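You operate a simulated robot arm through the tools that you are given. There is no shell and no other tool.

You run a simulated two-armed robot. Do the job below in one go: nothing can be reset, and whatever is moved stays where it is left.

JOB
Hold the teal torch on the cable test bench steady with one hand and press the button of the teal torch to switch it on with the other.
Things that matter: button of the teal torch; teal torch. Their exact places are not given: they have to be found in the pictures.

The check looks at the end state, three seconds after you hand in, the way a careful person would. Anything else that was tipped, shoved, dropped, spilled or broken makes it a failure.

ROBOT AND FRAMES
Two 7-joint arms with two-finger parallel grippers on one trunk, on a base that moves. Base frame: it is fixed to the floor where the robot stands at the start and does not move with it; the origin is under the middle of the robot, x ahead of it, y to its left, z up. Lengths are in m, angles in degrees, forces in N, time in s.
The left shoulder is at the start at [0.05, 0.165, 1.18], the right one opposite. With the tool pointing down near the work surface each hand reaches from about 0.1 to 0.68 m from the robot's upright axis, wherever it stands, measured 20 degrees to its own side. Places, roughly: button of the teal torch [0.6, 0, 0.8]. Payload 3.91 kg a hand.
Tool frame (each hand has its own): the origin (TCP) lies between the finger pads and is the grasp point; the fingertips stand 0.03 m ahead of it; z points along the fingers, y is the line along which they close. Largest opening 0.11 m; finger width 0.02, thickness 0.01; the body of the gripper, 0.048 by 0.112 m, starts 0.055 m behind the TCP.
Orientation is told as [roll, pitch, yaw] about the base's x, y, z axes, in that order, counted from this pose: with the fingers straight down and closing along the base's y, the tool's x points along the base's -x, its y along +y and its z along -z.

CONTROLS
- The arms move only by the tool move_arm. It takes "left_deltas", "right_deltas" or both (then of equal length, played together; a hand with none holds still); each is a list of rows, each a list of 6 numbers: the shift along the tool's x, y, z in mm, then the turn, a rotation vector about the tool's x, y, z in degrees. In form: [[tx, ty, tz, rx, ry, rz], ...]. A call has 1 to 20 rows; each row shifts and turns the commanded pose from where the row before left it, along the tool's axes as they then stand. "left_hand" and "right_hand" are, for a hand that has rows, the gripper command, from -1 (shut) to 1 (fully open), values between in proportion, set as the call begins (left out, the last holds). A row lasts 0.2 s, in which the tool goes at most 0.05 m and 8.6 degrees; a call with a longer step from one row to the next is refused whole, and so is a gripper value outside its range. Where a pose cannot be reached the arm comes as near as it can. A force on the tool above 40 N (or 10 N above the force at the start of the call, whichever is more), or a blocked arm, ends the call early, and 0.2 s more pass. Each finger travels about 0.045 m/s and halts on what it meets, pressing with about 38 N; the grip force reading is that of the motor and also rises with nothing between the fingers. The clock runs only during rows and for 0.2 s after the last one: add rows that do not move to give the fingers time. The reply holds the time, the measured pose of the TCP, the force on the tool along the base axes, the opening and the grip force, in the units named above and with some noise, with the torque about the TCP (base axes, N m) and any sound that the robot's microphone picked up.
- Cameras (640 x 400 px; columns grow to the right, rows downward): "scene" is now at [0.1188, 0.015, 1.3646]; the picture's right is [0.15, -0.99, 0.00], its down [-0.45, -0.07, -0.89] and it looks along [0.88, 0.14, -0.45] (base axes); focal length 252 px, centre (320, 200). "left" rides on the left gripper at [0.072, -0.017, -0.103] in its tool frame; the picture's right is [0.23, 0.97, 0.00], its down [-0.76, 0.18, -0.62] and it looks along [-0.61, 0.14, 0.78] (tool axes); focal length 222 px, centre (320, 200). "right" rides on the right gripper at [0.072, 0.017, -0.103] in its tool frame; the picture's right is [-0.23, 0.97, 0.00], its down [-0.76, -0.18, -0.62] and it looks along [-0.61, -0.14, 0.78] (tool axes); focal length 222 px, centre (320, 200).
- get_image(camera): a new picture of that camera. It takes no simulated time.
- move_column(by): slides the trunk up (or, below 0, down) by that many m; the arms and the scene camera ride with it, the base frame stays. It gives what a move gives, with no picture.
- roll_base(legs): drives the robot by 1 to 6 legs, each [ahead, left, turn to the left] in m, m and degrees, along the robot's own axes; the way and the turn of a leg run together, so that a leg with both is an arc; at most 1.5 m and 180 degrees a leg. The arms and the cameras ride along, it lands a little off, and it stops where it bumps. It gives what a move gives.
- pan_tilt(pan, tilt): turns the head with the scene camera to pan (to the left, within 80 degrees either way) and tilt (down, from -29 to 69), counted from straight ahead of the robot. It gives what a move gives.
- pixel_to_xyz(camera, pixels): for up to 12 pixels [column, row] of the newest picture of that camera ("zoom" is the newest enlarged one), the place [x, y, z] in the base frame of the surface seen there, good to about 0.002 m. It takes no simulated time.
- zoom(camera, box): a new picture of the part [left, top, right, bottom] of that camera's present view, enlarged. It takes no simulated time.
- sign_off(): hands the job in; it is judged then, once.

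Leave the grippers open and the arms clear of the work at the hand-in unless told otherwise.

The tools are called after "Emit:" by a JSON object that holds its "fn" and its "kwargs". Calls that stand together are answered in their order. move_arm: Moves the arms, as the interface text tells. Its arguments: {"type":"object","properties":{"left_deltas":{"type":"array"},"left_hand":{"type":"number"},"right_deltas":{"type":"array"},"right_hand":{"type":"number"}},"required":[]} The other tools are called the same way: move_column (by) moves the trunk up or down; roll_base (legs) drives the base; pan_tilt (pan, tilt) turns the head that bears the scene camera; get_image (camera) takes a picture; pixel_to_xyz (camera, pixels) gives the place of the surface under pixels of a picture; zoom (camera, box) takes an enlarged picture of a part of a camera's view; sign_off () hands the job in.

At the start:

```text
time: 0.0
left_tool_pos: [0.312, 0.1646, 1.2034]
left_tcp_rot: [-0.2, 0.0, 0.1]
left_contact_force: [-0.3, 0.2, -0.4]
left_ft_torque: [0.01, -0.02, 0.02]
left_opening: 0.1101
left_grip_force: 0.0
right_tool_pos: [0.3191, -0.1493, 1.2042]
right_tcp_rot: [0.0, 0.0, 0.0]
right_contact_force: [-0.2, -0.1, -0.4]
right_ft_torque: [-0.01, 0.02, -0.04]
right_opening: 0.11
right_grip_force: 0.1
trunk travel left (down, up): [-0.4, 0.103]
robot x, y, heading: [-0.0023, -0.0002, -0.1]
head pan, tilt (commanded): [8.8, 27.0]
```

scene: 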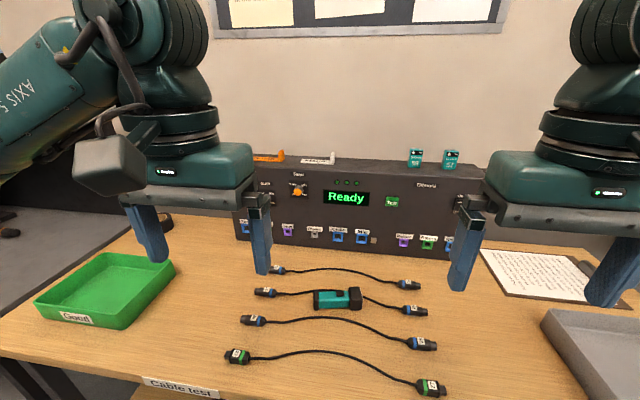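
right: 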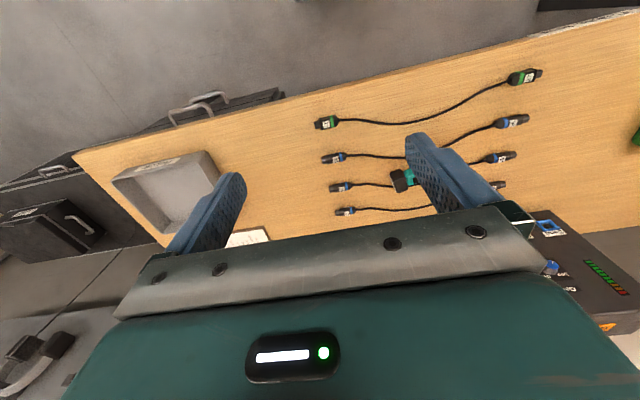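
left: 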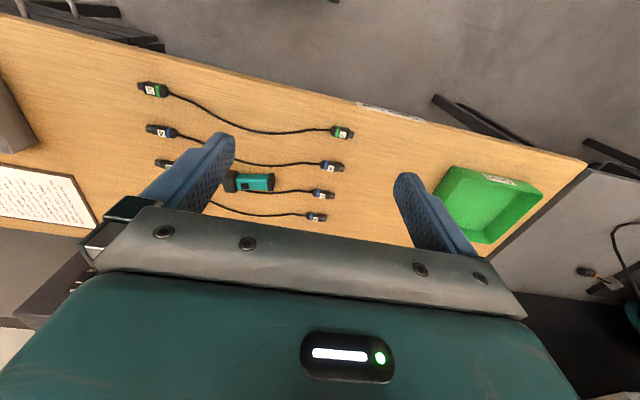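

I see the teal torch lying on the bench at about (337, 298) in the scene picture, between the cables. I'll zoom in on it to find the button.

Emit:
{"fn": "zoom", "kwargs": {"camera": "scene", "box": [280, 260, 400, 335]}}

Emit:
{"fn": "zoom", "kwargs": {"camera": "left", "box": [190, 140, 310, 215]}}

```text
5.33 times, centred on (340, 298) of scene
```

zoom: 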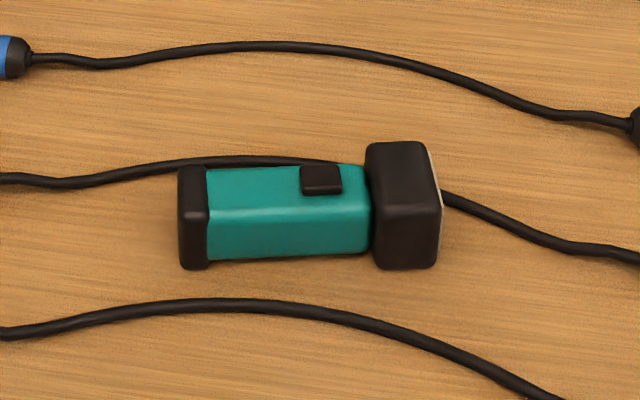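

```text
5.33 times, centred on (250, 178) of left
```

zoom: 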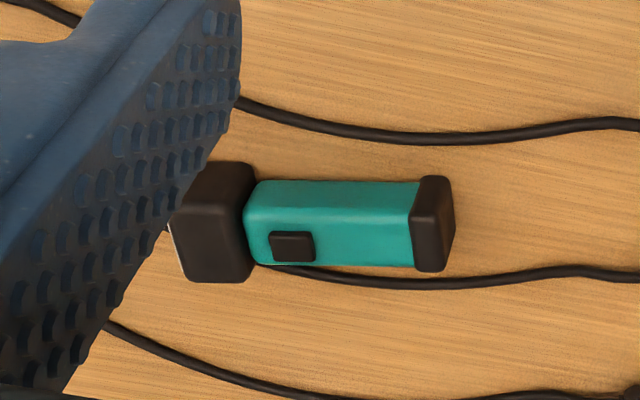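

The newest zoom is the left camera's. I'll measure points on the torch in it: the button at (292,246), the body, the head, the tail and the table around it.

Emit:
{"fn": "pixel_to_xyz", "kwargs": {"camera": "zoom", "pixels": [[292, 246], [275, 236], [308, 258], [300, 200], [350, 195], [350, 240], [400, 220], [435, 200], [435, 255], [220, 180], [220, 260], [450, 300]]}}

Emit:
{"fn": "zoom", "kwargs": {"camera": "scene", "box": [280, 260, 400, 335]}}

```text
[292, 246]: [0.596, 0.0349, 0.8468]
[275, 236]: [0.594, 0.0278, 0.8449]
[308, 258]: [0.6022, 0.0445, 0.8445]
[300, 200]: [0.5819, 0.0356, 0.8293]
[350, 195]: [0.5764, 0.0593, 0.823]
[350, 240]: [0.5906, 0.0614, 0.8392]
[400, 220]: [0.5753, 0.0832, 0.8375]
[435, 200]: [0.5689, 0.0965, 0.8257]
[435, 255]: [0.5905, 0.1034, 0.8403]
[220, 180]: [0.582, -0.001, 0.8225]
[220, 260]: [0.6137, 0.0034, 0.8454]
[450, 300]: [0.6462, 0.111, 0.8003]
```

```text
5.33 times, centred on (340, 298) of scene
```

zoom: 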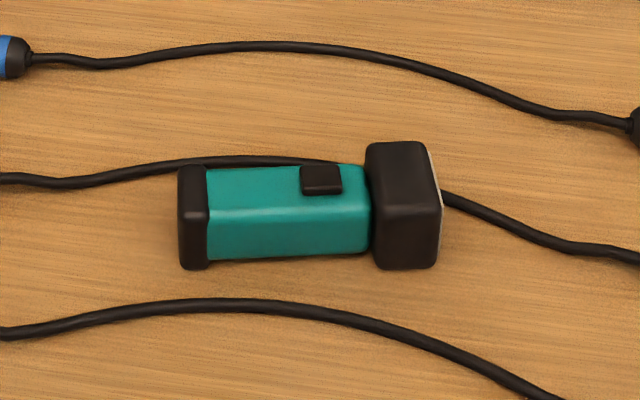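

The fresh scene zoom shows the button at (321,180). I'll measure the same parts from this view.

Emit:
{"fn": "pixel_to_xyz", "kwargs": {"camera": "zoom", "pixels": [[321, 175], [305, 180], [338, 180], [321, 190], [230, 190], [270, 190], [270, 230], [355, 200], [192, 200], [405, 165], [405, 230], [300, 280]]}}

Emit:
{"fn": "pixel_to_xyz", "kwargs": {"camera": "zoom", "pixels": [[230, 172], [230, 205], [230, 215], [230, 250], [350, 168], [350, 210], [350, 245], [192, 172], [192, 260], [400, 148], [400, 185], [433, 210]]}}

```text
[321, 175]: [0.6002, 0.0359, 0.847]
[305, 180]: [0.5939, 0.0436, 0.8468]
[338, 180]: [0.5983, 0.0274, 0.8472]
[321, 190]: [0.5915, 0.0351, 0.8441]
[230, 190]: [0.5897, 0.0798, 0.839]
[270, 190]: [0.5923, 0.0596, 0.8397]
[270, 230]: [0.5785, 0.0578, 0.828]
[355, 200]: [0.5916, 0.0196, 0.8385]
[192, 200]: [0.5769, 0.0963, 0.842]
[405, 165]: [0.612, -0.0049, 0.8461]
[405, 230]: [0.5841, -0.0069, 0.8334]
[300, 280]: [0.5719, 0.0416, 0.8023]
```

```text
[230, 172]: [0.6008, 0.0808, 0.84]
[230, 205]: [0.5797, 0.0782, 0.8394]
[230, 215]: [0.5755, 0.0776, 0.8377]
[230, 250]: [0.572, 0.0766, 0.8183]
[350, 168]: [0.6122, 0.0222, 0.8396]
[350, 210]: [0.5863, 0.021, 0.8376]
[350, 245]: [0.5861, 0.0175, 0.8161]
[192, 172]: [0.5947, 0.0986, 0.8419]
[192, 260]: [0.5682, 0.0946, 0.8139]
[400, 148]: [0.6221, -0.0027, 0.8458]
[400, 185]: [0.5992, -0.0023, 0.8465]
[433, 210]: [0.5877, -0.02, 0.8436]
```

The torch lies on the table (z≈0.802) with its axis about 13° off the y axis and its head toward -y. The body top is at z≈0.840 and its centre line runs through about (0.589, 0.077). The button's top is at about (0.598, 0.0355, 0.847). The left hand will hold the tail half, and the right hand will press with shut fingers. First I'll turn both hands in free air: left yaw to -77 and right yaw to +90, so the cameras sit on the outer sides.

Emit:
{"fn": "move_arm", "kwargs": {"left_deltas": [[0, 0, 0, 0, 0, 6.42], [0, 0, 0, 0, 0, 6.42], [0, 0, 0, 0, 0, 6.42], [0, 0, 0, 0, 0, 6.42], [0, 0, 0, 0, 0, 6.42], [0, 0, 0, 0, 0, 6.42], [0, 0, 0, 0, 0, 6.42], [0, 0, 0, 0, 0, 6.42], [0, 0, 0, 0, 0, 6.42], [0, 0, 0, 0, 0, 6.42], [0, 0, 0, 0, 0, 6.42], [0, 0, 0, 0, 0, 6.42]], "right_deltas": [[0, 0, 0, 0, 0, -7.5], [0, 0, 0, 0, 0, -7.5], [0, 0, 0, 0, 0, -7.5], [0, 0, 0, 0, 0, -7.5], [0, 0, 0, 0, 0, -7.5], [0, 0, 0, 0, 0, -7.5], [0, 0, 0, 0, 0, -7.5], [0, 0, 0, 0, 0, -7.5], [0, 0, 0, 0, 0, -7.5], [0, 0, 0, 0, 0, -7.5], [0, 0, 0, 0, 0, -7.5], [0, 0, 0, 0, 0, -7.5]], "left_hand": 1, "right_hand": -1}}

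```text
time: 2.6
left_tool_pos: [0.3116, 0.1652, 1.2036]
left_tcp_rot: [0.0, -0.1, -77.0]
left_contact_force: [0.6, 1.1, 0.1]
left_ft_torque: [0.0, -0.01, -0.01]
left_opening: 0.1102
left_grip_force: 0.1
right_tool_pos: [0.286, -0.1282, 1.1935]
right_tcp_rot: [0.0, 0.0, 89.9]
right_contact_force: [0.6, 0.4, -0.1]
right_ft_torque: [0.0, -0.03, 0.02]
right_opening: 0.0
right_grip_force: 37.3
right hand out of reach, approached as far as the arm can: row 11, 12
trunk travel left (down, up): [-0.4, 0.103]
robot x, y, heading: [-0.0031, -0.0003, 0.2]
head pan, tilt (commanded): [8.8, 27.0]
```

Both hands turned. The right arm says it ran slightly short of reach high up near the trunk, which should ease further out. Next the left hand moves, tool straight down, to about (0.589, 0.078, 0.98) above the torch's tail half.

Emit:
{"fn": "move_arm", "kwargs": {"left_deltas": [[-12.25, 20.8, 18.6, 0, 0, 0], [-12.25, 20.8, 18.6, 0, 0, 0], [-12.25, 20.8, 18.6, 0, 0, 0], [-12.25, 20.8, 18.6, 0, 0, 0], [-12.25, 20.8, 18.6, 0, 0, 0], [-12.25, 20.8, 18.6, 0, 0, 0], [-12.25, 20.8, 18.6, 0, 0, 0], [-12.25, 20.8, 18.6, 0, 0, 0], [-12.25, 20.8, 18.6, 0, 0, 0], [-12.25, 20.8, 18.6, 0, 0, 0], [-12.25, 20.8, 18.6, 0, 0, 0], [-12.25, 20.8, 18.6, 0, 0, 0]]}}

```text
time: 5.2
left_tool_pos: [0.3749, 0.0972, 1.1076]
left_tcp_rot: [0.0, -0.1, -76.8]
left_contact_force: [0.3, 0.4, 0.0]
left_ft_torque: [0.0, -0.01, 0.0]
left_opening: 0.1101
left_grip_force: 0.1
left hand out of reach, approached as far as the arm can: row 2, 3, 4, 5, 6, 7, 8, 9, 10, 11, 12
right_tool_pos: [0.2878, -0.1282, 1.1939]
right_tcp_rot: [0.0, -0.1, 89.8]
right_contact_force: [-0.8, 0.5, 0.5]
right_ft_torque: [-0.04, -0.01, 0.02]
right_opening: 0.0001
right_grip_force: 37.7
trunk travel left (down, up): [-0.4, 0.103]
robot x, y, heading: [0.0001, -0.0016, -0.0]
head pan, tilt (commanded): [8.8, 27.0]
```

The left arm stalled at (0.375, 0.097, 1.108), so with yaw -77 its joints limit how far out it gets. I'll turn the left hand back to about yaw -40 and see whether it then moves on towards the commanded spot.

Emit:
{"fn": "move_arm", "kwargs": {"left_deltas": [[0, 0, 0, 0, 0, -7.4], [0, 0, 0, 0, 0, -7.4], [0, 0, 0, 0, 0, -7.4], [0, 0, 0, 0, 0, -7.4], [0, 0, 0, 0, 0, -7.4]]}}

Emit:
{"fn": "get_image", "kwargs": {"camera": "scene"}}

```text
time: 6.4
left_tool_pos: [0.3754, 0.097, 1.1076]
left_tcp_rot: [-0.1, 0.0, -39.9]
left_contact_force: [0.5, -0.1, -0.6]
left_ft_torque: [-0.01, 0.0, -0.02]
left_opening: 0.1102
left_grip_force: 0.0
right_tool_pos: [0.2868, -0.1267, 1.1947]
right_tcp_rot: [0.0, 0.0, 89.9]
right_contact_force: [-0.4, 0.5, 1.0]
right_ft_torque: [-0.01, 0.0, -0.02]
right_opening: 0.0002
right_grip_force: 37.9
trunk travel left (down, up): [-0.4, 0.103]
robot x, y, heading: [-0.0019, 0.0027, -0.1]
head pan, tilt (commanded): [8.8, 27.0]
```

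```text
taken
```

scene: 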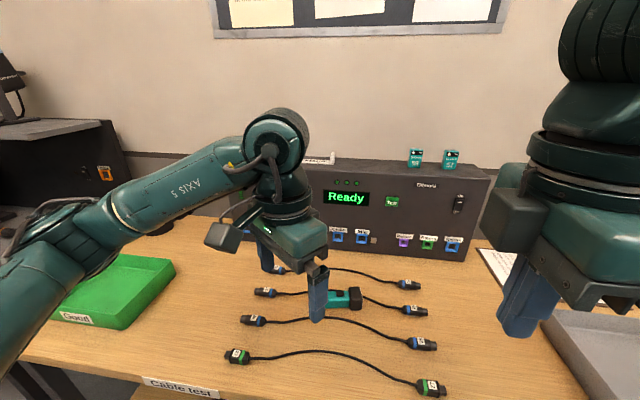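

Each call starts from the measured pose, and at yaw -40 the arm is free. I'll move it now to about (0.589, 0.078, 0.98) and try to turn the yaw there afterwards.

Emit:
{"fn": "move_arm", "kwargs": {"left_deltas": [[-22, 15.4, 16, 0, 0, 0], [-22, 15.4, 16, 0, 0, 0], [-22, 15.4, 16, 0, 0, 0], [-22, 15.4, 16, 0, 0, 0], [-22, 15.4, 16, 0, 0, 0], [-22, 15.4, 16, 0, 0, 0], [-22, 15.4, 16, 0, 0, 0], [-22, 15.4, 16, 0, 0, 0]]}}

```text
time: 8.2
left_tool_pos: [0.5731, 0.0823, 0.9885]
left_tcp_rot: [-0.1, -0.1, -39.8]
left_contact_force: [-0.1, -0.3, -1.3]
left_ft_torque: [-0.01, 0.01, 0.0]
left_opening: 0.1099
left_grip_force: 0.1
left hand out of reach, approached as far as the arm can: row 8
right_tool_pos: [0.286, -0.1269, 1.1945]
right_tcp_rot: [0.0, 0.0, 89.9]
right_contact_force: [-0.2, 0.6, -0.7]
right_ft_torque: [-0.03, 0.0, 0.01]
right_opening: 0.0
right_grip_force: 37.5
trunk travel left (down, up): [-0.4, 0.103]
robot x, y, heading: [0.0018, 0.0016, -0.0]
head pan, tilt (commanded): [8.8, 27.0]
```

It nearly got there (0.573, 0.082, 0.989). Now I'll turn the yaw towards -77 here and read how far it gets.

Emit:
{"fn": "move_arm", "kwargs": {"left_deltas": [[0, 0, 0, 0, 0, 6.2], [0, 0, 0, 0, 0, 6.2], [0, 0, 0, 0, 0, 6.2], [0, 0, 0, 0, 0, 6.2], [0, 0, 0, 0, 0, 6.2], [0, 0, 0, 0, 0, 6.2]]}}

```text
time: 9.6
left_tool_pos: [0.5344, 0.0944, 0.9729]
left_tcp_rot: [0.0, 0.0, -46.3]
left_contact_force: [0.3, 0.4, -0.8]
left_ft_torque: [-0.03, 0.0, -0.02]
left_opening: 0.1097
left_grip_force: 0.0
left hand out of reach, approached as far as the arm can: row 1, 2, 3, 4, 5, 6
right_tool_pos: [0.2868, -0.1275, 1.1943]
right_tcp_rot: [0.0, 0.0, 89.9]
right_contact_force: [0.2, 0.0, 0.6]
right_ft_torque: [0.01, -0.03, 0.01]
right_opening: 0.0003
right_grip_force: 37.3
trunk travel left (down, up): [-0.4, 0.103]
robot x, y, heading: [0.0014, -0.0004, 0.1]
head pan, tilt (commanded): [8.8, 27.0]
```

Negative yaw is limited to about -45 this far out. I'll try the other way round in free air: turn the left hand to yaw about +103, which gives the same closing line with the camera on the torch's head side.

Emit:
{"fn": "move_arm", "kwargs": {"left_deltas": [[0, 0, 0, 0, 0, -8.3], [0, 0, 0, 0, 0, -8.3], [0, 0, 0, 0, 0, -8.3], [0, 0, 0, 0, 0, -8.3], [0, 0, 0, 0, 0, -8.3], [0, 0, 0, 0, 0, -8.3], [0, 0, 0, 0, 0, -8.3], [0, 0, 0, 0, 0, -8.3], [0, 0, 0, 0, 0, -8.3], [0, 0, 0, 0, 0, -8.3], [0, 0, 0, 0, 0, -8.3], [0, 0, 0, 0, 0, -8.3], [0, 0, 0, 0, 0, -8.3], [0, 0, 0, 0, 0, -8.3], [0, 0, 0, 0, 0, -8.3], [0, 0, 0, 0, 0, -8.3], [0, 0, 0, 0, 0, -8.3], [0, 0, 0, 0, 0, -8.3]]}}

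Emit:
{"fn": "get_image", "kwargs": {"camera": "scene"}}

Emit:
{"fn": "get_image", "kwargs": {"camera": "left"}}

```text
time: 13.4
left_tool_pos: [0.5356, 0.0947, 0.9732]
left_tcp_rot: [0.1, 0.1, 103.4]
left_contact_force: [-0.3, 0.6, 0.6]
left_ft_torque: [0.01, 0.0, -0.01]
left_opening: 0.1099
left_grip_force: 0.1
right_tool_pos: [0.287, -0.1267, 1.1937]
right_tcp_rot: [0.0, 0.0, 89.9]
right_contact_force: [-0.1, -0.3, 0.2]
right_ft_torque: [-0.03, -0.04, 0.0]
right_opening: 0.0
right_grip_force: 37.2
trunk travel left (down, up): [-0.4, 0.103]
robot x, y, heading: [-0.0005, 0.0008, -0.1]
head pan, tilt (commanded): [8.8, 27.0]
```

```text
taken
```

scene: 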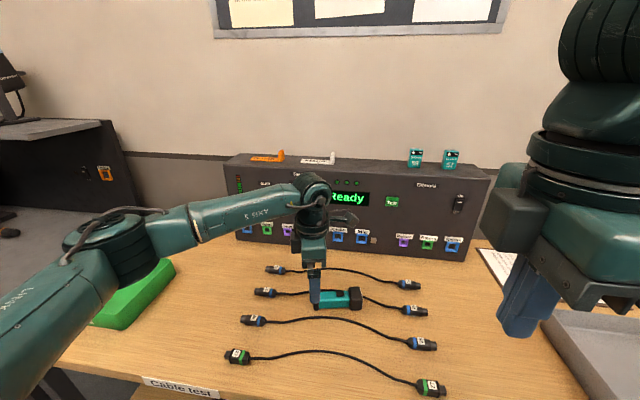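

```text
taken
```

left: 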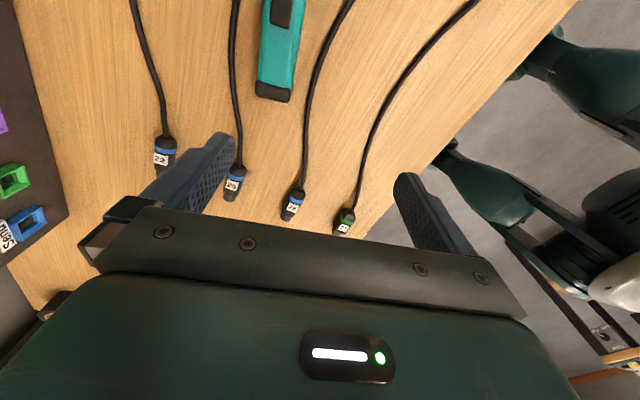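

Yaw +103 works for the left hand. I'll measure the left arm's elbow and forearm height against the green tray and zoom in on the gripper to see its camera.

Emit:
{"fn": "pixel_to_xyz", "kwargs": {"camera": "scene", "pixels": [[120, 240], [115, 275], [60, 320], [210, 220], [280, 200], [315, 190], [315, 250], [150, 270], [130, 320], [110, 325], [165, 268], [315, 290]]}}

Emit:
{"fn": "zoom", "kwargs": {"camera": "scene", "box": [240, 160, 400, 320]}}

```text
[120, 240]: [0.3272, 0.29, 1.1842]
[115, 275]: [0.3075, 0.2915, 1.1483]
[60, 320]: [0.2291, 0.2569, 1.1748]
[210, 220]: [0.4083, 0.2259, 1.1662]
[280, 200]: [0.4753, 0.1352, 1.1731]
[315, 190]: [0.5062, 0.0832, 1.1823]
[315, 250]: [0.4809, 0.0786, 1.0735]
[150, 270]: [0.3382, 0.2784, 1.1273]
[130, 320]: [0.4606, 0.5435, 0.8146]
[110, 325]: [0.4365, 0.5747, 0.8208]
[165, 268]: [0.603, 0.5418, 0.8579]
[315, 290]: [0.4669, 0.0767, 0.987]
```

```text
2.50 times, centred on (320, 240) of scene
```

zoom: 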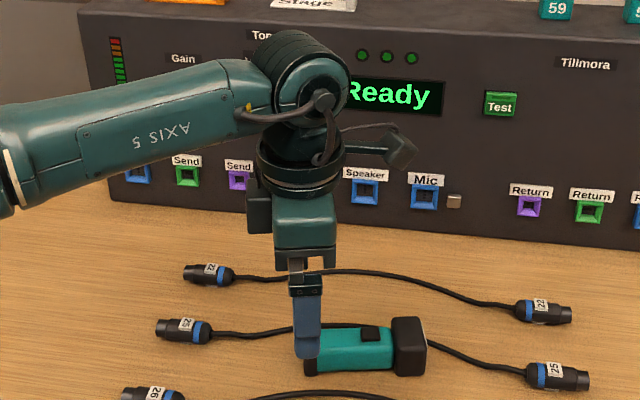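

The forearm is high (z≈1.17) and well clear of the tray. The left camera is a small box that sticks out to the torch's head side, so I'll lean the left hand back about 38° towards the tail to free the space above the button. Turning about tool y in place.

Emit:
{"fn": "move_arm", "kwargs": {"left_deltas": [[0, 0, 0, 0, 7.6, 0], [0, 0, 0, 0, 7.6, 0], [0, 0, 0, 0, 7.6, 0], [0, 0, 0, 0, 7.6, 0], [0, 0, 0, 0, 7.6, 0]]}}

Emit:
{"fn": "get_image", "kwargs": {"camera": "left"}}

Emit:
{"fn": "get_image", "kwargs": {"camera": "scene"}}

```text
time: 14.6
left_tool_pos: [0.5345, 0.0933, 0.9739]
left_tcp_rot: [0.0, 38.3, 103.3]
left_contact_force: [-0.6, -0.7, 0.9]
left_ft_torque: [0.01, -0.02, 0.04]
left_opening: 0.1097
left_grip_force: 0.0
right_tool_pos: [0.2865, -0.1276, 1.1943]
right_tcp_rot: [0.0, -0.1, 89.9]
right_contact_force: [-0.3, -0.2, 0.2]
right_ft_torque: [0.03, -0.01, 0.04]
right_opening: 0.0
right_grip_force: 37.7
trunk travel left (down, up): [-0.4, 0.103]
robot x, y, heading: [-0.0009, -0.0019, 0.1]
head pan, tilt (commanded): [8.8, 27.0]
```

```text
taken
```

left: 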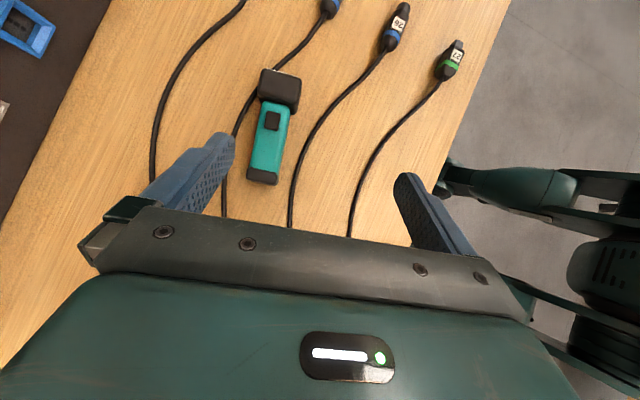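

```text
taken
```

scene: 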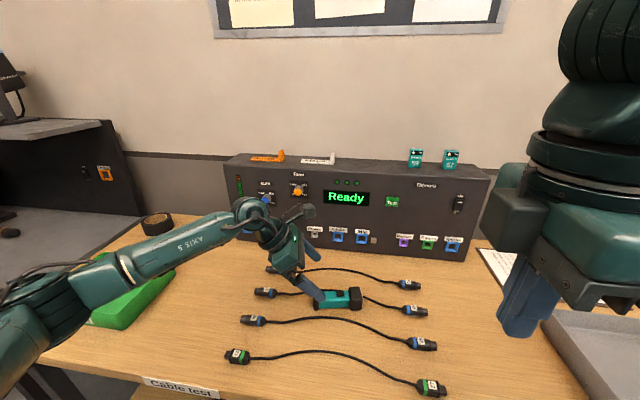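

The lean works (pitch 38, yaw 103) and the left camera has a good view of the torch, with the button at about (272,121). I'll zoom in and measure again.

Emit:
{"fn": "zoom", "kwargs": {"camera": "left", "box": [210, 55, 338, 199]}}

```text
2.78 times, centred on (274, 127) of left
```

zoom: 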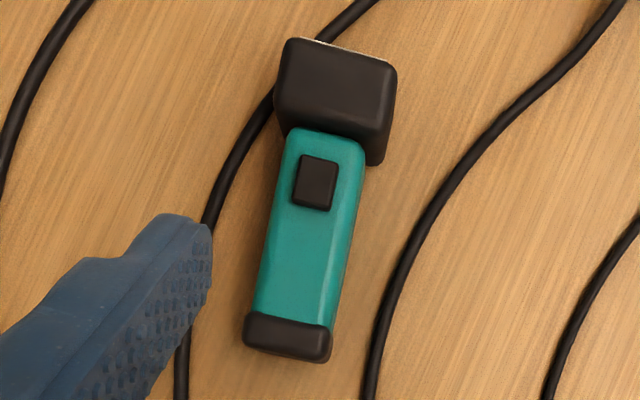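

I'll measure the button corners, both body edges, the tail cap and the cable on the far side.

Emit:
{"fn": "pixel_to_xyz", "kwargs": {"camera": "zoom", "pixels": [[316, 183], [304, 160], [334, 165], [297, 200], [328, 206], [275, 240], [335, 240], [260, 300], [325, 305], [290, 330], [205, 230], [180, 370]]}}

Emit:
{"fn": "pixel_to_xyz", "kwargs": {"camera": "zoom", "pixels": [[300, 270], [280, 315], [330, 130], [290, 145], [355, 150], [300, 60], [385, 80], [290, 100], [375, 130], [255, 130], [355, 190], [345, 250]]}}

```text
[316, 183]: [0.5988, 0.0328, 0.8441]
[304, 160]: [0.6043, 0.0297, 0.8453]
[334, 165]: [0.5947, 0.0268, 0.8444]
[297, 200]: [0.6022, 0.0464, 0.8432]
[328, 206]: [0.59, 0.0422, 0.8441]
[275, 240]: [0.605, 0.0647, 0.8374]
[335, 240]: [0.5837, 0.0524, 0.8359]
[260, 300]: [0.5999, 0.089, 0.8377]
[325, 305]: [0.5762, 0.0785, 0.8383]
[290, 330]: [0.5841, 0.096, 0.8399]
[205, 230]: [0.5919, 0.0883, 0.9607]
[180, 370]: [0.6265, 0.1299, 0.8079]
```

```text
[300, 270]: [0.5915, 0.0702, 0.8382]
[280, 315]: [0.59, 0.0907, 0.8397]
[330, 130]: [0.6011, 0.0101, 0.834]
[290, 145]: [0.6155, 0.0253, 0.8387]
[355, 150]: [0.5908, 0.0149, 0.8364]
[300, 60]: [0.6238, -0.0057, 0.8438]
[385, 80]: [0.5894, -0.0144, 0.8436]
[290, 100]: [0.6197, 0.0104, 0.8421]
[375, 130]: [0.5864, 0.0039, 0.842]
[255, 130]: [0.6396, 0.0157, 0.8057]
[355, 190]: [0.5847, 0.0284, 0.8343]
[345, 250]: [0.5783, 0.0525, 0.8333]
```

Refined numbers: the button centre is at about (0.598, 0.036, 0.845). The body's centre line passes (0.589, 0.079), with the body top at 0.839. The far cable lies at x≈0.633 with its top near z 0.808, so my fingertips must stay above about 0.814. I'll move the left hand over the torch, to about (0.589, 0.079, 0.92).

Emit:
{"fn": "move_arm", "kwargs": {"left_deltas": [[-3.2, -12.4, 14.7, 0, 0, 0], [-3.2, -12.4, 14.7, 0, 0, 0], [-3.2, -12.4, 14.7, 0, 0, 0], [-3.2, -12.4, 14.7, 0, 0, 0], [0, 0, 0, 0, 0, 0]], "left_hand": 0.5}}

Emit:
{"fn": "get_image", "kwargs": {"camera": "left"}}

Emit:
{"fn": "get_image", "kwargs": {"camera": "scene"}}

```text
time: 15.8
left_tool_pos: [0.5901, 0.0815, 0.9188]
left_tcp_rot: [0.0, 38.2, 103.2]
left_contact_force: [-0.4, -0.3, 0.5]
left_ft_torque: [0.04, 0.02, 0.0]
left_opening: 0.0823
left_grip_force: 0.1
right_tool_pos: [0.2871, -0.1266, 1.1948]
right_tcp_rot: [-0.1, 0.0, 89.9]
right_contact_force: [-0.5, -0.6, -0.5]
right_ft_torque: [0.01, -0.02, -0.02]
right_opening: 0.0002
right_grip_force: 37.8
trunk travel left (down, up): [-0.4, 0.103]
robot x, y, heading: [0.0005, -0.0002, 0.1]
head pan, tilt (commanded): [8.8, 27.0]
```

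```text
taken
```

left: 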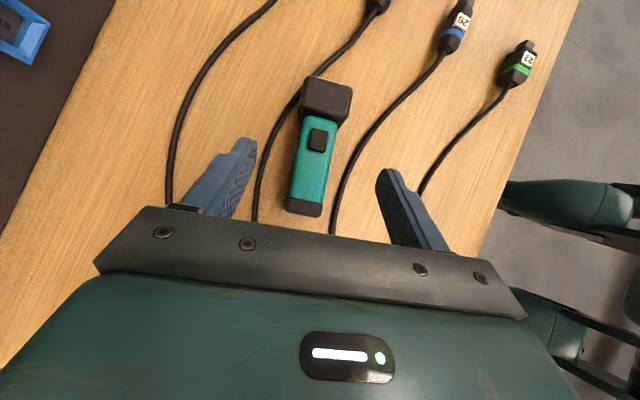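

```text
taken
```

scene: 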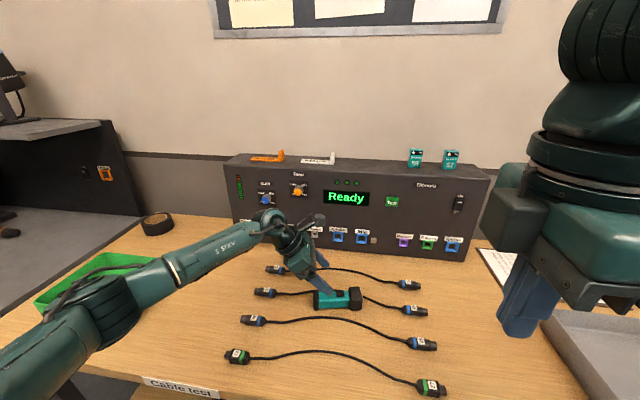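

The left hand straddles the torch from above (TCP 0.590, 0.0815, 0.919) with the opening at 0.08. Before gripping I'll ready the right hand: turn its yaw back to 0 and lean it about 38° to its own side, away from the left hand, with the fingers shut.

Emit:
{"fn": "move_arm", "kwargs": {"right_deltas": [[0, 0, 0, 0, 0, 7.5], [0, 0, 0, 0, 0, 7.5], [0, 0, 0, 0, 0, 7.5], [0, 0, 0, 0, 0, 7.5], [0, 0, 0, 0, 0, 7.5], [0, 0, 0, 0, 0, 7.5], [0, 0, 0, 0, 0, 7.5], [0, 0, 0, 0, 0, 7.5], [0, 0, 0, 0, 0, 7.5], [0, 0, 0, 0, 0, 7.5], [0, 0, 0, 0, 0, 7.5], [0, 0, 0, 0, 0, 7.5], [0, 0, 0, -7.6, 0, 0], [0, 0, 0, -7.6, 0, 0], [0, 0, 0, -7.6, 0, 0], [0, 0, 0, -7.6, 0, 0], [0, 0, 0, -7.6, 0, 0]]}}

```text
time: 19.4
left_tool_pos: [0.5898, 0.08, 0.9182]
left_tcp_rot: [0.0, 38.1, 103.3]
left_contact_force: [0.0, 0.7, 0.5]
left_ft_torque: [-0.01, 0.0, -0.01]
left_opening: 0.0827
left_grip_force: 0.0
right_tool_pos: [0.2866, -0.1253, 1.1941]
right_tcp_rot: [38.1, -0.1, 0.0]
right_contact_force: [0.3, -0.4, -0.6]
right_ft_torque: [0.02, 0.01, -0.02]
right_opening: 0.0
right_grip_force: 37.3
trunk travel left (down, up): [-0.4, 0.103]
robot x, y, heading: [-0.002, -0.0017, 0.0]
head pan, tilt (commanded): [8.8, 27.0]
```

The right hand is at roll 38. I'll bring it forward to a waiting spot right of and above the torch, at about (0.598, -0.06, 0.98).

Emit:
{"fn": "move_arm", "kwargs": {"right_deltas": [[-25.95, -6.73, 17.4, 0, 0, 0], [-25.95, -6.73, 17.4, 0, 0, 0], [-25.95, -6.73, 17.4, 0, 0, 0], [-25.95, -6.73, 17.4, 0, 0, 0], [-25.95, -6.73, 17.4, 0, 0, 0], [-25.95, -6.73, 17.4, 0, 0, 0], [-25.95, -6.73, 17.4, 0, 0, 0], [-25.95, -6.73, 17.4, 0, 0, 0], [-25.95, -6.73, 17.4, 0, 0, 0], [-25.95, -6.73, 17.4, 0, 0, 0], [-25.95, -6.73, 17.4, 0, 0, 0], [-25.95, -6.73, 17.4, 0, 0, 0]]}}

Emit:
{"fn": "get_image", "kwargs": {"camera": "scene"}}

Emit:
{"fn": "get_image", "kwargs": {"camera": "right"}}

```text
time: 22.0
left_tool_pos: [0.5907, 0.0818, 0.9185]
left_tcp_rot: [0.0, 38.1, 103.4]
left_contact_force: [-0.9, 0.0, -1.2]
left_ft_torque: [0.0, -0.02, 0.03]
left_opening: 0.0824
left_grip_force: 0.0
right_tool_pos: [0.5997, -0.0594, 0.9801]
right_tcp_rot: [37.9, 0.0, 0.0]
right_contact_force: [-0.2, 0.8, 0.0]
right_ft_torque: [0.0, 0.0, -0.01]
right_opening: 0.0002
right_grip_force: 38.1
trunk travel left (down, up): [-0.4, 0.103]
robot x, y, heading: [0.0016, -0.0001, 0.0]
head pan, tilt (commanded): [8.8, 27.0]
```

```text
taken
```

scene: 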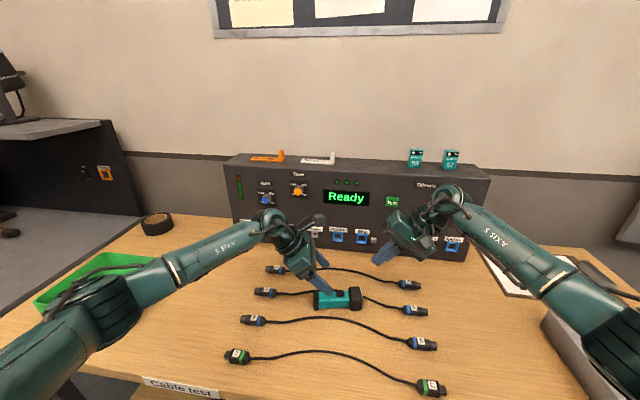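

```text
taken
```

right: 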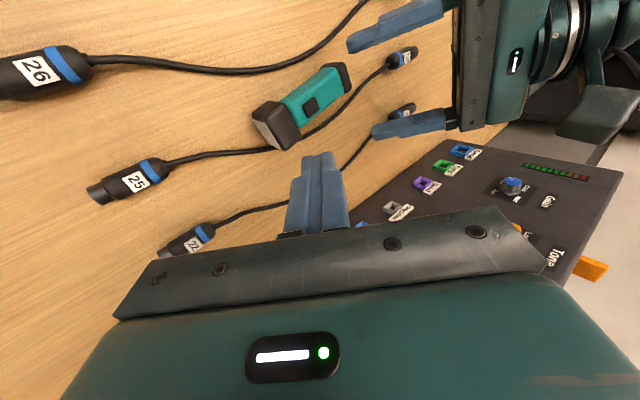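

Both arms reach. Now I'll lower the left hand most of the way, straight down to about z 0.86, and check the straddle before going on.

Emit:
{"fn": "move_arm", "kwargs": {"left_deltas": [[-7.1, 0.3, 9.4, 0, 0, 0], [-7.1, 0.3, 9.4, 0, 0, 0], [-7.1, 0.3, 9.4, 0, 0, 0], [-7.1, 0.3, 9.4, 0, 0, 0], [-7.1, 0.3, 9.4, 0, 0, 0]]}}

Emit:
{"fn": "get_image", "kwargs": {"camera": "left"}}

Emit:
{"fn": "zoom", "kwargs": {"camera": "scene", "box": [270, 220, 400, 320]}}

Emit:
{"fn": "zoom", "kwargs": {"camera": "right", "box": [220, 0, 480, 160]}}

```text
time: 23.2
left_tool_pos: [0.5887, 0.0799, 0.8605]
left_tcp_rot: [0.1, 38.2, 103.3]
left_contact_force: [-0.7, 0.0, 0.4]
left_ft_torque: [-0.02, -0.03, -0.03]
left_opening: 0.0825
left_grip_force: 0.1
right_tool_pos: [0.5991, -0.0605, 0.9813]
right_tcp_rot: [38.0, 0.0, 0.0]
right_contact_force: [0.2, -0.2, 0.5]
right_ft_torque: [-0.02, 0.02, 0.01]
right_opening: 0.0002
right_grip_force: 37.3
trunk travel left (down, up): [-0.4, 0.103]
robot x, y, heading: [0.0008, 0.0056, -0.0]
head pan, tilt (commanded): [8.8, 27.0]
```

```text
taken
```

left: 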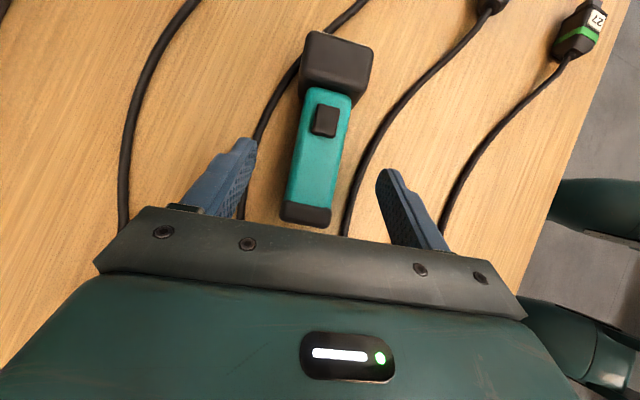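

```text
4.00 times, centred on (335, 270) of scene
```

zoom: 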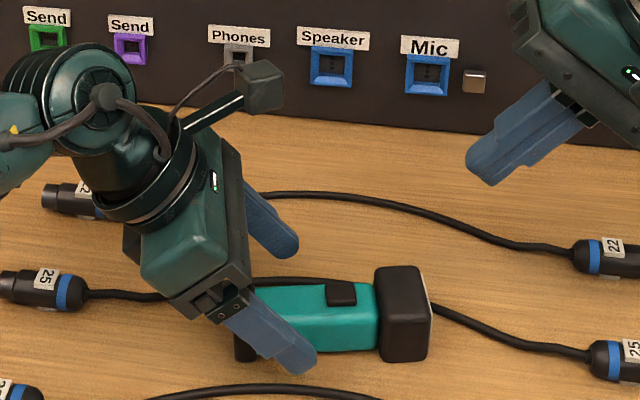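

```text
2.46 times, centred on (350, 80) of right
```

zoom: 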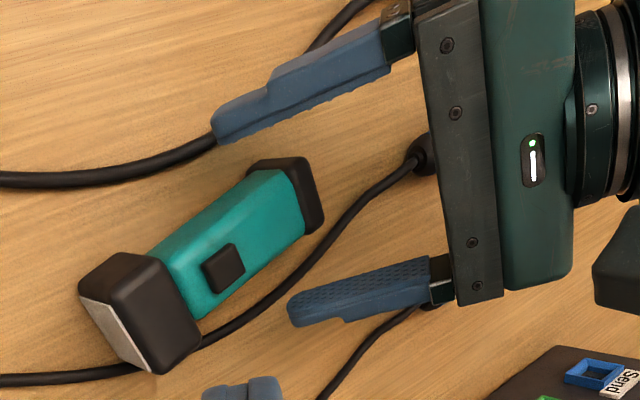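

The fingers straddle the torch cleanly. I'll check the centring by measuring the two fingertips against the body edges in the left picture.

Emit:
{"fn": "pixel_to_xyz", "kwargs": {"camera": "left", "pixels": [[252, 145], [245, 143], [384, 175], [390, 182], [325, 120], [300, 130], [336, 135], [293, 185], [328, 190], [306, 212], [250, 175], [358, 170]]}}

```text
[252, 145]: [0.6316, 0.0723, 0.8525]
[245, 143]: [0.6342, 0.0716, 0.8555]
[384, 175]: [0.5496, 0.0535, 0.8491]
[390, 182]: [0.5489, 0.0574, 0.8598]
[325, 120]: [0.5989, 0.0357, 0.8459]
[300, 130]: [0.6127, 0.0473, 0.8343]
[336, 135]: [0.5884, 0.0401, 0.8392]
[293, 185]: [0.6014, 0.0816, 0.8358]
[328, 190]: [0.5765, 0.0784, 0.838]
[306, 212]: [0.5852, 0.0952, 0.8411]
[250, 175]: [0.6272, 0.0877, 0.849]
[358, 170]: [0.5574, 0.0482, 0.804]
```

The centring is good: the torch's mid-line matches the hand's within about 1 mm. I'll lower the last 14.5 mm, keeping the tips near z 0.816 above the cables.

Emit:
{"fn": "move_arm", "kwargs": {"left_deltas": [[-4.3, 0, 5.85, 0, 0, 0], [-4.3, 0, 5.85, 0, 0, 0], [0, 0, 0, 0, 0, 0]]}}

Emit:
{"fn": "zoom", "kwargs": {"camera": "scene", "box": [270, 240, 390, 320]}}

```text
time: 24.0
left_tool_pos: [0.5877, 0.0787, 0.8437]
left_tcp_rot: [0.0, 38.0, 103.1]
left_contact_force: [0.3, 0.0, 0.1]
left_ft_torque: [0.04, 0.01, 0.03]
left_opening: 0.0826
left_grip_force: 0.1
right_tool_pos: [0.5995, -0.0592, 0.9809]
right_tcp_rot: [38.1, 0.0, 0.1]
right_contact_force: [0.0, -0.5, 0.2]
right_ft_torque: [0.04, -0.01, 0.0]
right_opening: 0.0
right_grip_force: 37.0
trunk travel left (down, up): [-0.4, 0.103]
robot x, y, heading: [0.0016, 0.0013, -0.2]
head pan, tilt (commanded): [8.8, 27.0]
```

```text
5.00 times, centred on (330, 280) of scene
```

zoom: 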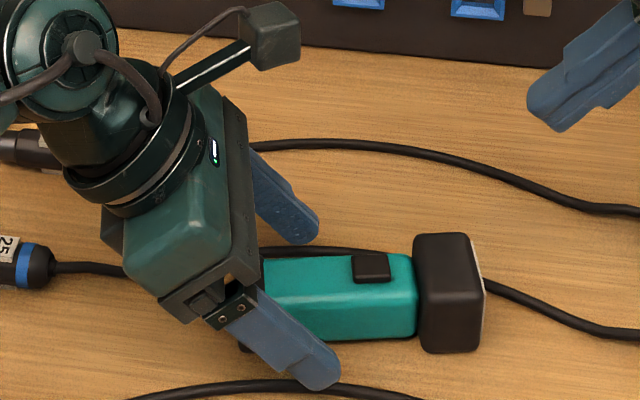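

The tips are at the right height with no contact force. Now I'll close the left hand gently on the torch, with still rows to give the fingers time.

Emit:
{"fn": "move_arm", "kwargs": {"left_deltas": [[0, 0, 0, 0, 0, 0], [0, 0, 0, 0, 0, 0], [0, 0, 0, 0, 0, 0], [0, 0, 0, 0, 0, 0], [0, 0, 0, 0, 0, 0], [0, 0, 0, 0, 0, 0]], "left_hand": -0.5}}

Emit:
{"fn": "zoom", "kwargs": {"camera": "scene", "box": [270, 240, 390, 320]}}

Emit:
{"fn": "get_image", "kwargs": {"camera": "left"}}

Emit:
{"fn": "get_image", "kwargs": {"camera": "right"}}

```text
time: 25.4
left_tool_pos: [0.5877, 0.0779, 0.8451]
left_tcp_rot: [0.0, 38.1, 103.1]
left_contact_force: [0.2, 0.3, 0.7]
left_ft_torque: [-0.07, -0.06, 0.05]
left_opening: 0.0335
left_grip_force: 37.7
right_tool_pos: [0.5989, -0.0606, 0.9815]
right_tcp_rot: [38.0, 0.1, 0.1]
right_contact_force: [0.0, 0.2, 0.2]
right_ft_torque: [0.0, -0.01, 0.02]
right_opening: 0.0001
right_grip_force: 38.3
trunk travel left (down, up): [-0.4, 0.103]
robot x, y, heading: [-0.0014, 0.0027, 0.0]
head pan, tilt (commanded): [8.8, 27.0]
```

```text
5.00 times, centred on (330, 280) of scene
```

zoom: 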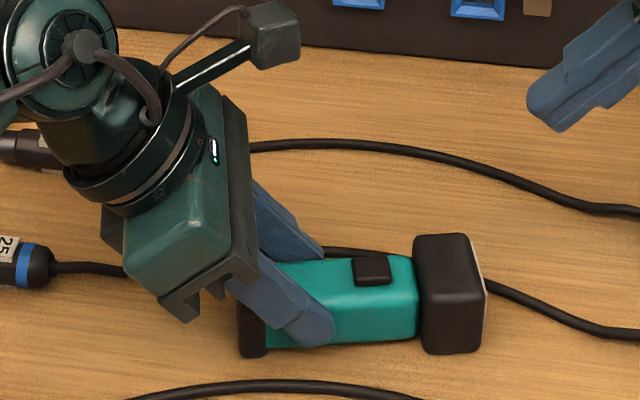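

```text
taken
```

left: 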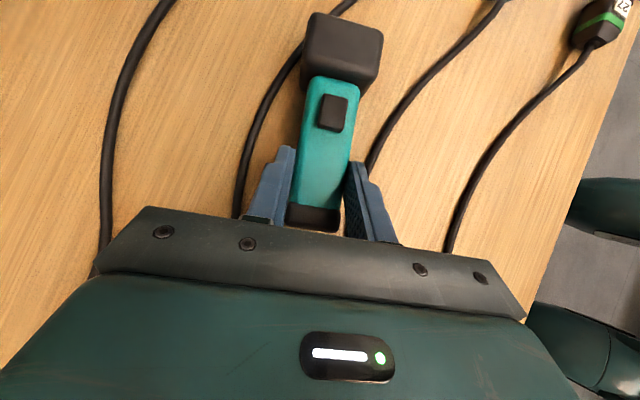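

```text
taken
```

right: 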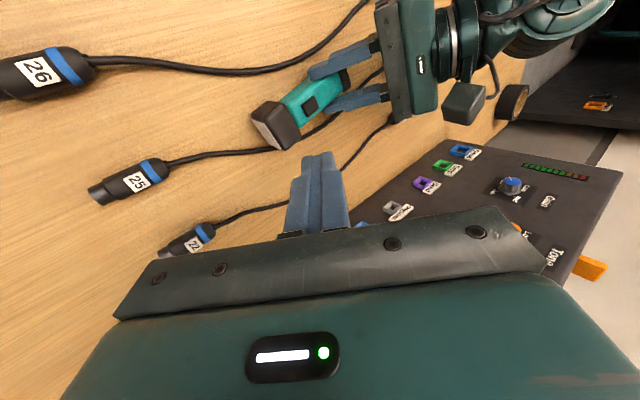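

The torch is held (opening 0.0335, grip 37.7 N) and barely moved. I'll measure the button again from the left picture at about (332,112), and from the scene zoom at (371,269).

Emit:
{"fn": "pixel_to_xyz", "kwargs": {"camera": "left", "pixels": [[332, 112], [325, 98], [344, 103], [320, 122], [338, 128], [330, 87], [325, 150]]}}

Emit:
{"fn": "zoom", "kwargs": {"camera": "scene", "box": [310, 270, 370, 310]}}

```text
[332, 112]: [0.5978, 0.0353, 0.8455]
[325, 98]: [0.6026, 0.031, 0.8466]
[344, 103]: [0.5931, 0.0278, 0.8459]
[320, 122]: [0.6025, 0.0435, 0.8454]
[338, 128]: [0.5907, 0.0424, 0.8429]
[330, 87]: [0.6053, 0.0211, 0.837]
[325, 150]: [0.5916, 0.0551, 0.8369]
```

```text
10.00 times, centred on (340, 290) of scene
```

zoom: 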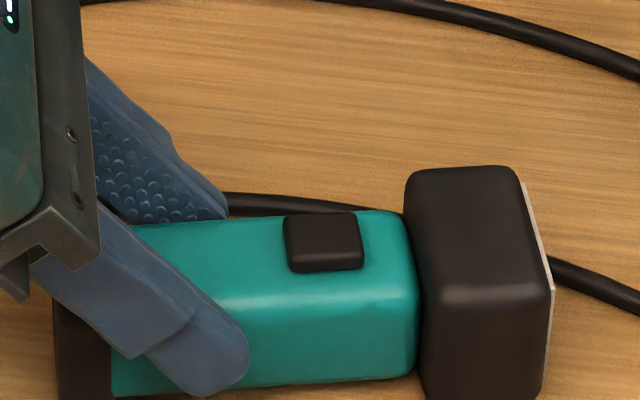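

The button's centre is at about (0.597, 0.036) with its top at z≈0.846. I'll calibrate the right fingertips in the right picture around (318,157).

Emit:
{"fn": "zoom", "kwargs": {"camera": "right", "box": [230, 60, 390, 240]}}

Emit:
{"fn": "pixel_to_xyz", "kwargs": {"camera": "right", "pixels": [[318, 157], [308, 158], [330, 156], [318, 165], [305, 170], [335, 168], [310, 103], [295, 140]]}}

```text
2.22 times, centred on (310, 150) of right
```

zoom: 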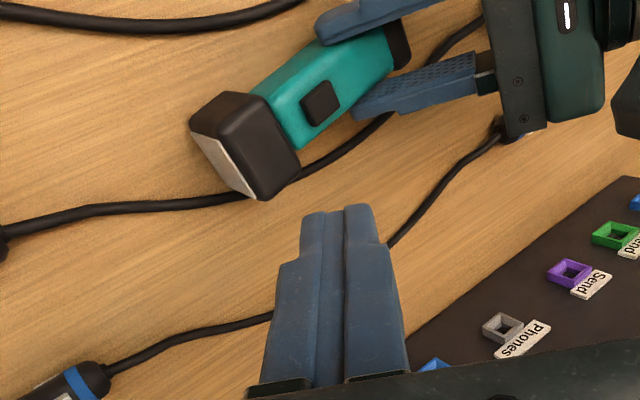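

```text
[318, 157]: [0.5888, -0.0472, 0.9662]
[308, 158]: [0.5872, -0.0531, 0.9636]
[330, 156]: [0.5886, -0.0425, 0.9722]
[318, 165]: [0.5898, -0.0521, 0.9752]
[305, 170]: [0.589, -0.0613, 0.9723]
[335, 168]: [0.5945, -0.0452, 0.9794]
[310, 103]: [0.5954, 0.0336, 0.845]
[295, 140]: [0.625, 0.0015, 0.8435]
```

Fingertip geometry agrees with the given tool frame. With the lean, the lowest part is the head-side edge of the shut tips. I'll move the right hand so that this edge hovers about 2 cm above the button, with the TCP at about (0.597, 0.0254, 0.896).

Emit:
{"fn": "move_arm", "kwargs": {"right_deltas": [[0.33, 2.43, 19.97, 0, 0, 0], [0.33, 2.43, 19.97, 0, 0, 0], [0.33, 2.43, 19.97, 0, 0, 0], [0.33, 2.43, 19.97, 0, 0, 0], [0.33, 2.43, 19.97, 0, 0, 0], [0.33, 2.43, 19.97, 0, 0, 0]]}}

Emit:
{"fn": "zoom", "kwargs": {"camera": "scene", "box": [290, 240, 390, 310]}}

Emit:
{"fn": "get_image", "kwargs": {"camera": "left"}}

Emit:
{"fn": "get_image", "kwargs": {"camera": "right"}}

```text
time: 26.8
left_tool_pos: [0.5884, 0.0773, 0.8452]
left_tcp_rot: [0.0, 38.2, 103.2]
left_contact_force: [0.2, 0.5, 0.6]
left_ft_torque: [-0.12, -0.05, 0.05]
left_opening: 0.0336
left_grip_force: 38.6
right_tool_pos: [0.5957, 0.0242, 0.8953]
right_tcp_rot: [38.0, -0.1, -0.1]
right_contact_force: [0.0, -0.7, -0.2]
right_ft_torque: [-0.02, -0.01, 0.04]
right_opening: 0.0
right_grip_force: 38.4
trunk travel left (down, up): [-0.4, 0.103]
robot x, y, heading: [0.0007, 0.0033, -0.1]
head pan, tilt (commanded): [8.8, 27.0]
```

```text
5.71 times, centred on (340, 275) of scene
```

zoom: 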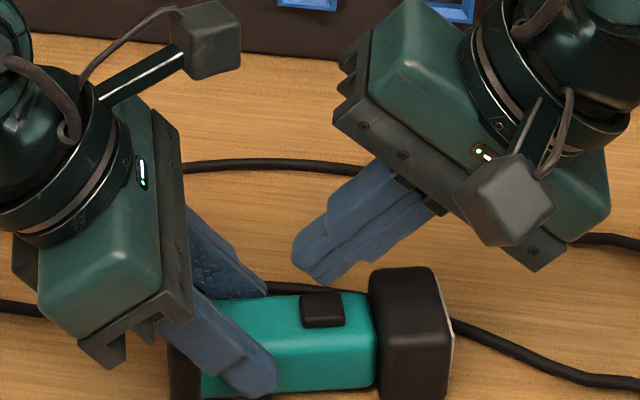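

```text
taken
```

left: 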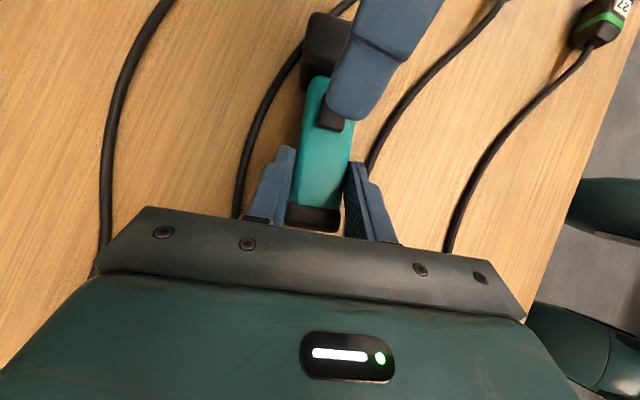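

```text
taken
```

right: 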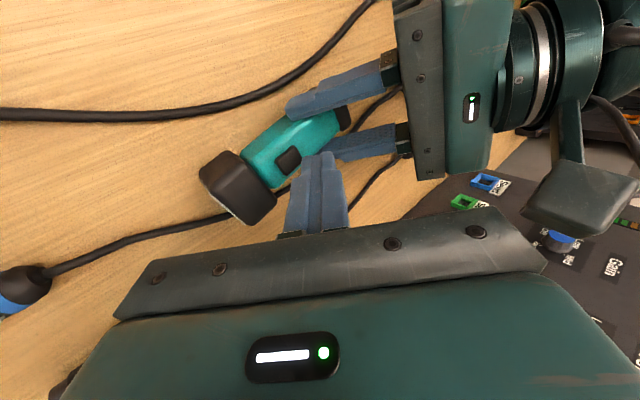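

The right tips hover over the button. I'll measure the tips in the scene zoom (around (300,260) to (325,282)) to check their alignment. The latest zoom is that one.

Emit:
{"fn": "pixel_to_xyz", "kwargs": {"camera": "zoom", "pixels": [[297, 255], [303, 266], [312, 272], [322, 281], [330, 276], [345, 262], [296, 245], [320, 300], [320, 320]]}}

Emit:
{"fn": "pixel_to_xyz", "kwargs": {"camera": "left", "pixels": [[345, 118], [335, 112], [360, 110], [350, 100], [330, 122], [320, 118]]}}

```text
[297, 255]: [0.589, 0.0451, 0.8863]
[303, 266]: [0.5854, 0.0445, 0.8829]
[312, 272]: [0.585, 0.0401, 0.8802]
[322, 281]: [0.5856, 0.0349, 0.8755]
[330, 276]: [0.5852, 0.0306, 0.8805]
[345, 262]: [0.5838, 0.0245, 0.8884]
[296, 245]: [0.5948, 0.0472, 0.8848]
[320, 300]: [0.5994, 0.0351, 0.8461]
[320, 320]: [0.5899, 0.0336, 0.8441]
```

```text
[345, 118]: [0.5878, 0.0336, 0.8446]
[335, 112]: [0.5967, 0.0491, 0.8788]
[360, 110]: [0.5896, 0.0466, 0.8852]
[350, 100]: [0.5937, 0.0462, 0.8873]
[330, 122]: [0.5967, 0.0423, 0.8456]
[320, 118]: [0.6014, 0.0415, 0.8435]
```

The tips are within about 1.5 mm of the button centre. I'll correct by +1.5 mm in x and +1.2 mm in y and come down 15 mm to just above the button.

Emit:
{"fn": "move_arm", "kwargs": {"right_deltas": [[-0.5, -2.77, 4.18, 0, 0, 0], [-0.5, -2.77, 4.18, 0, 0, 0], [-0.5, -2.77, 4.18, 0, 0, 0], [0, 0, 0, 0, 0, 0]]}}

Emit:
{"fn": "zoom", "kwargs": {"camera": "scene", "box": [310, 265, 370, 305]}}

Emit:
{"fn": "zoom", "kwargs": {"camera": "left", "box": [270, 40, 400, 140]}}

Emit:
{"fn": "zoom", "kwargs": {"camera": "right", "box": [230, 80, 390, 200]}}

```text
time: 27.8
left_tool_pos: [0.588, 0.0787, 0.8442]
left_tcp_rot: [0.0, 38.1, 103.2]
left_contact_force: [0.1, -0.1, 2.1]
left_ft_torque: [-0.01, -0.02, 0.01]
left_opening: 0.0334
left_grip_force: 38.1
right_tool_pos: [0.5974, 0.0253, 0.8804]
right_tcp_rot: [37.9, 0.0, -0.1]
right_contact_force: [-0.9, -0.2, -1.0]
right_ft_torque: [0.0, 0.0, -0.02]
right_opening: 0.0
right_grip_force: 37.7
trunk travel left (down, up): [-0.4, 0.103]
robot x, y, heading: [0.0036, 0.0026, 0.3]
head pan, tilt (commanded): [8.8, 27.0]
```

```text
10.00 times, centred on (340, 285) of scene
```

zoom: 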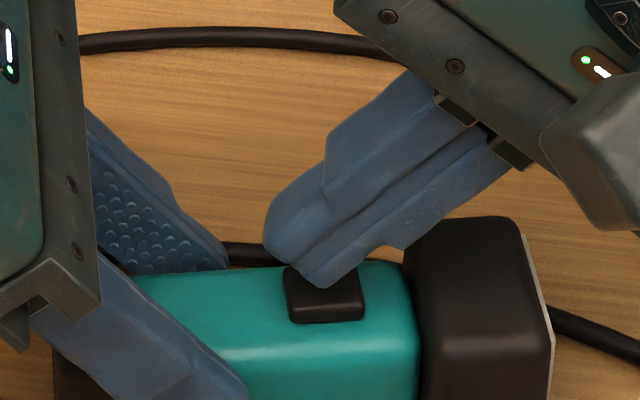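

```text
4.00 times, centred on (335, 90) of left
```

zoom: 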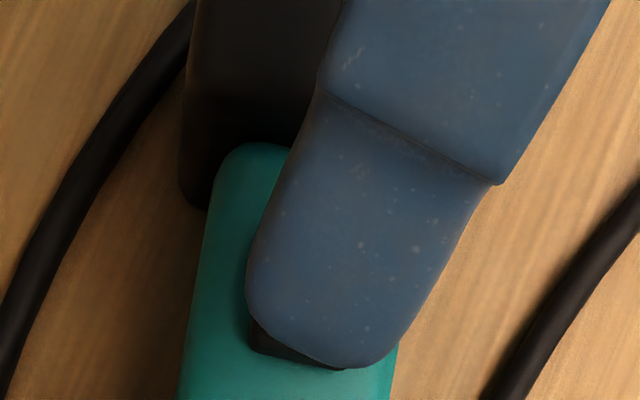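

```text
3.33 times, centred on (310, 140) of right
```

zoom: 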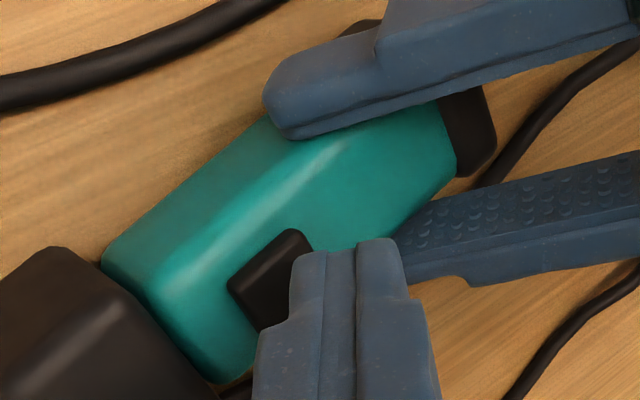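

The tip edge is right over the button with no contact yet. Before pressing I'll check that the stepped part of the finger clears the torch head, measuring near (395,245) and the head corner at (415,235). First I'll refresh the scene zoom.

Emit:
{"fn": "zoom", "kwargs": {"camera": "scene", "box": [310, 265, 370, 305]}}

Emit:
{"fn": "pixel_to_xyz", "kwargs": {"camera": "zoom", "pixels": [[398, 244], [375, 242], [430, 225], [415, 235], [320, 285], [335, 278], [310, 278], [290, 262], [268, 245], [325, 305]]}}

```text
10.00 times, centred on (340, 285) of scene
```

zoom: 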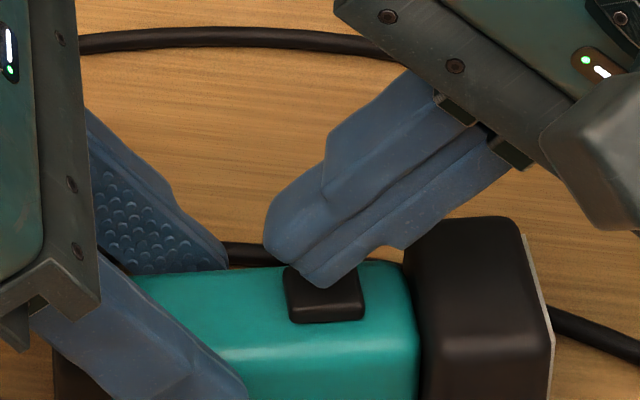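

```text
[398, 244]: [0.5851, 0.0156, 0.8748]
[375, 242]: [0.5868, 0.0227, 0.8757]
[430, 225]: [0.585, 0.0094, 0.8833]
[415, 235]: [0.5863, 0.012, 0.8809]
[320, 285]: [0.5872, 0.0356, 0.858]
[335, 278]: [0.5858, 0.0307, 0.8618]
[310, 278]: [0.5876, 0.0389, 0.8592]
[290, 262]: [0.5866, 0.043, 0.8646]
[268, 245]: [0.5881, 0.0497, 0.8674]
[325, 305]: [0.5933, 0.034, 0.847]
```

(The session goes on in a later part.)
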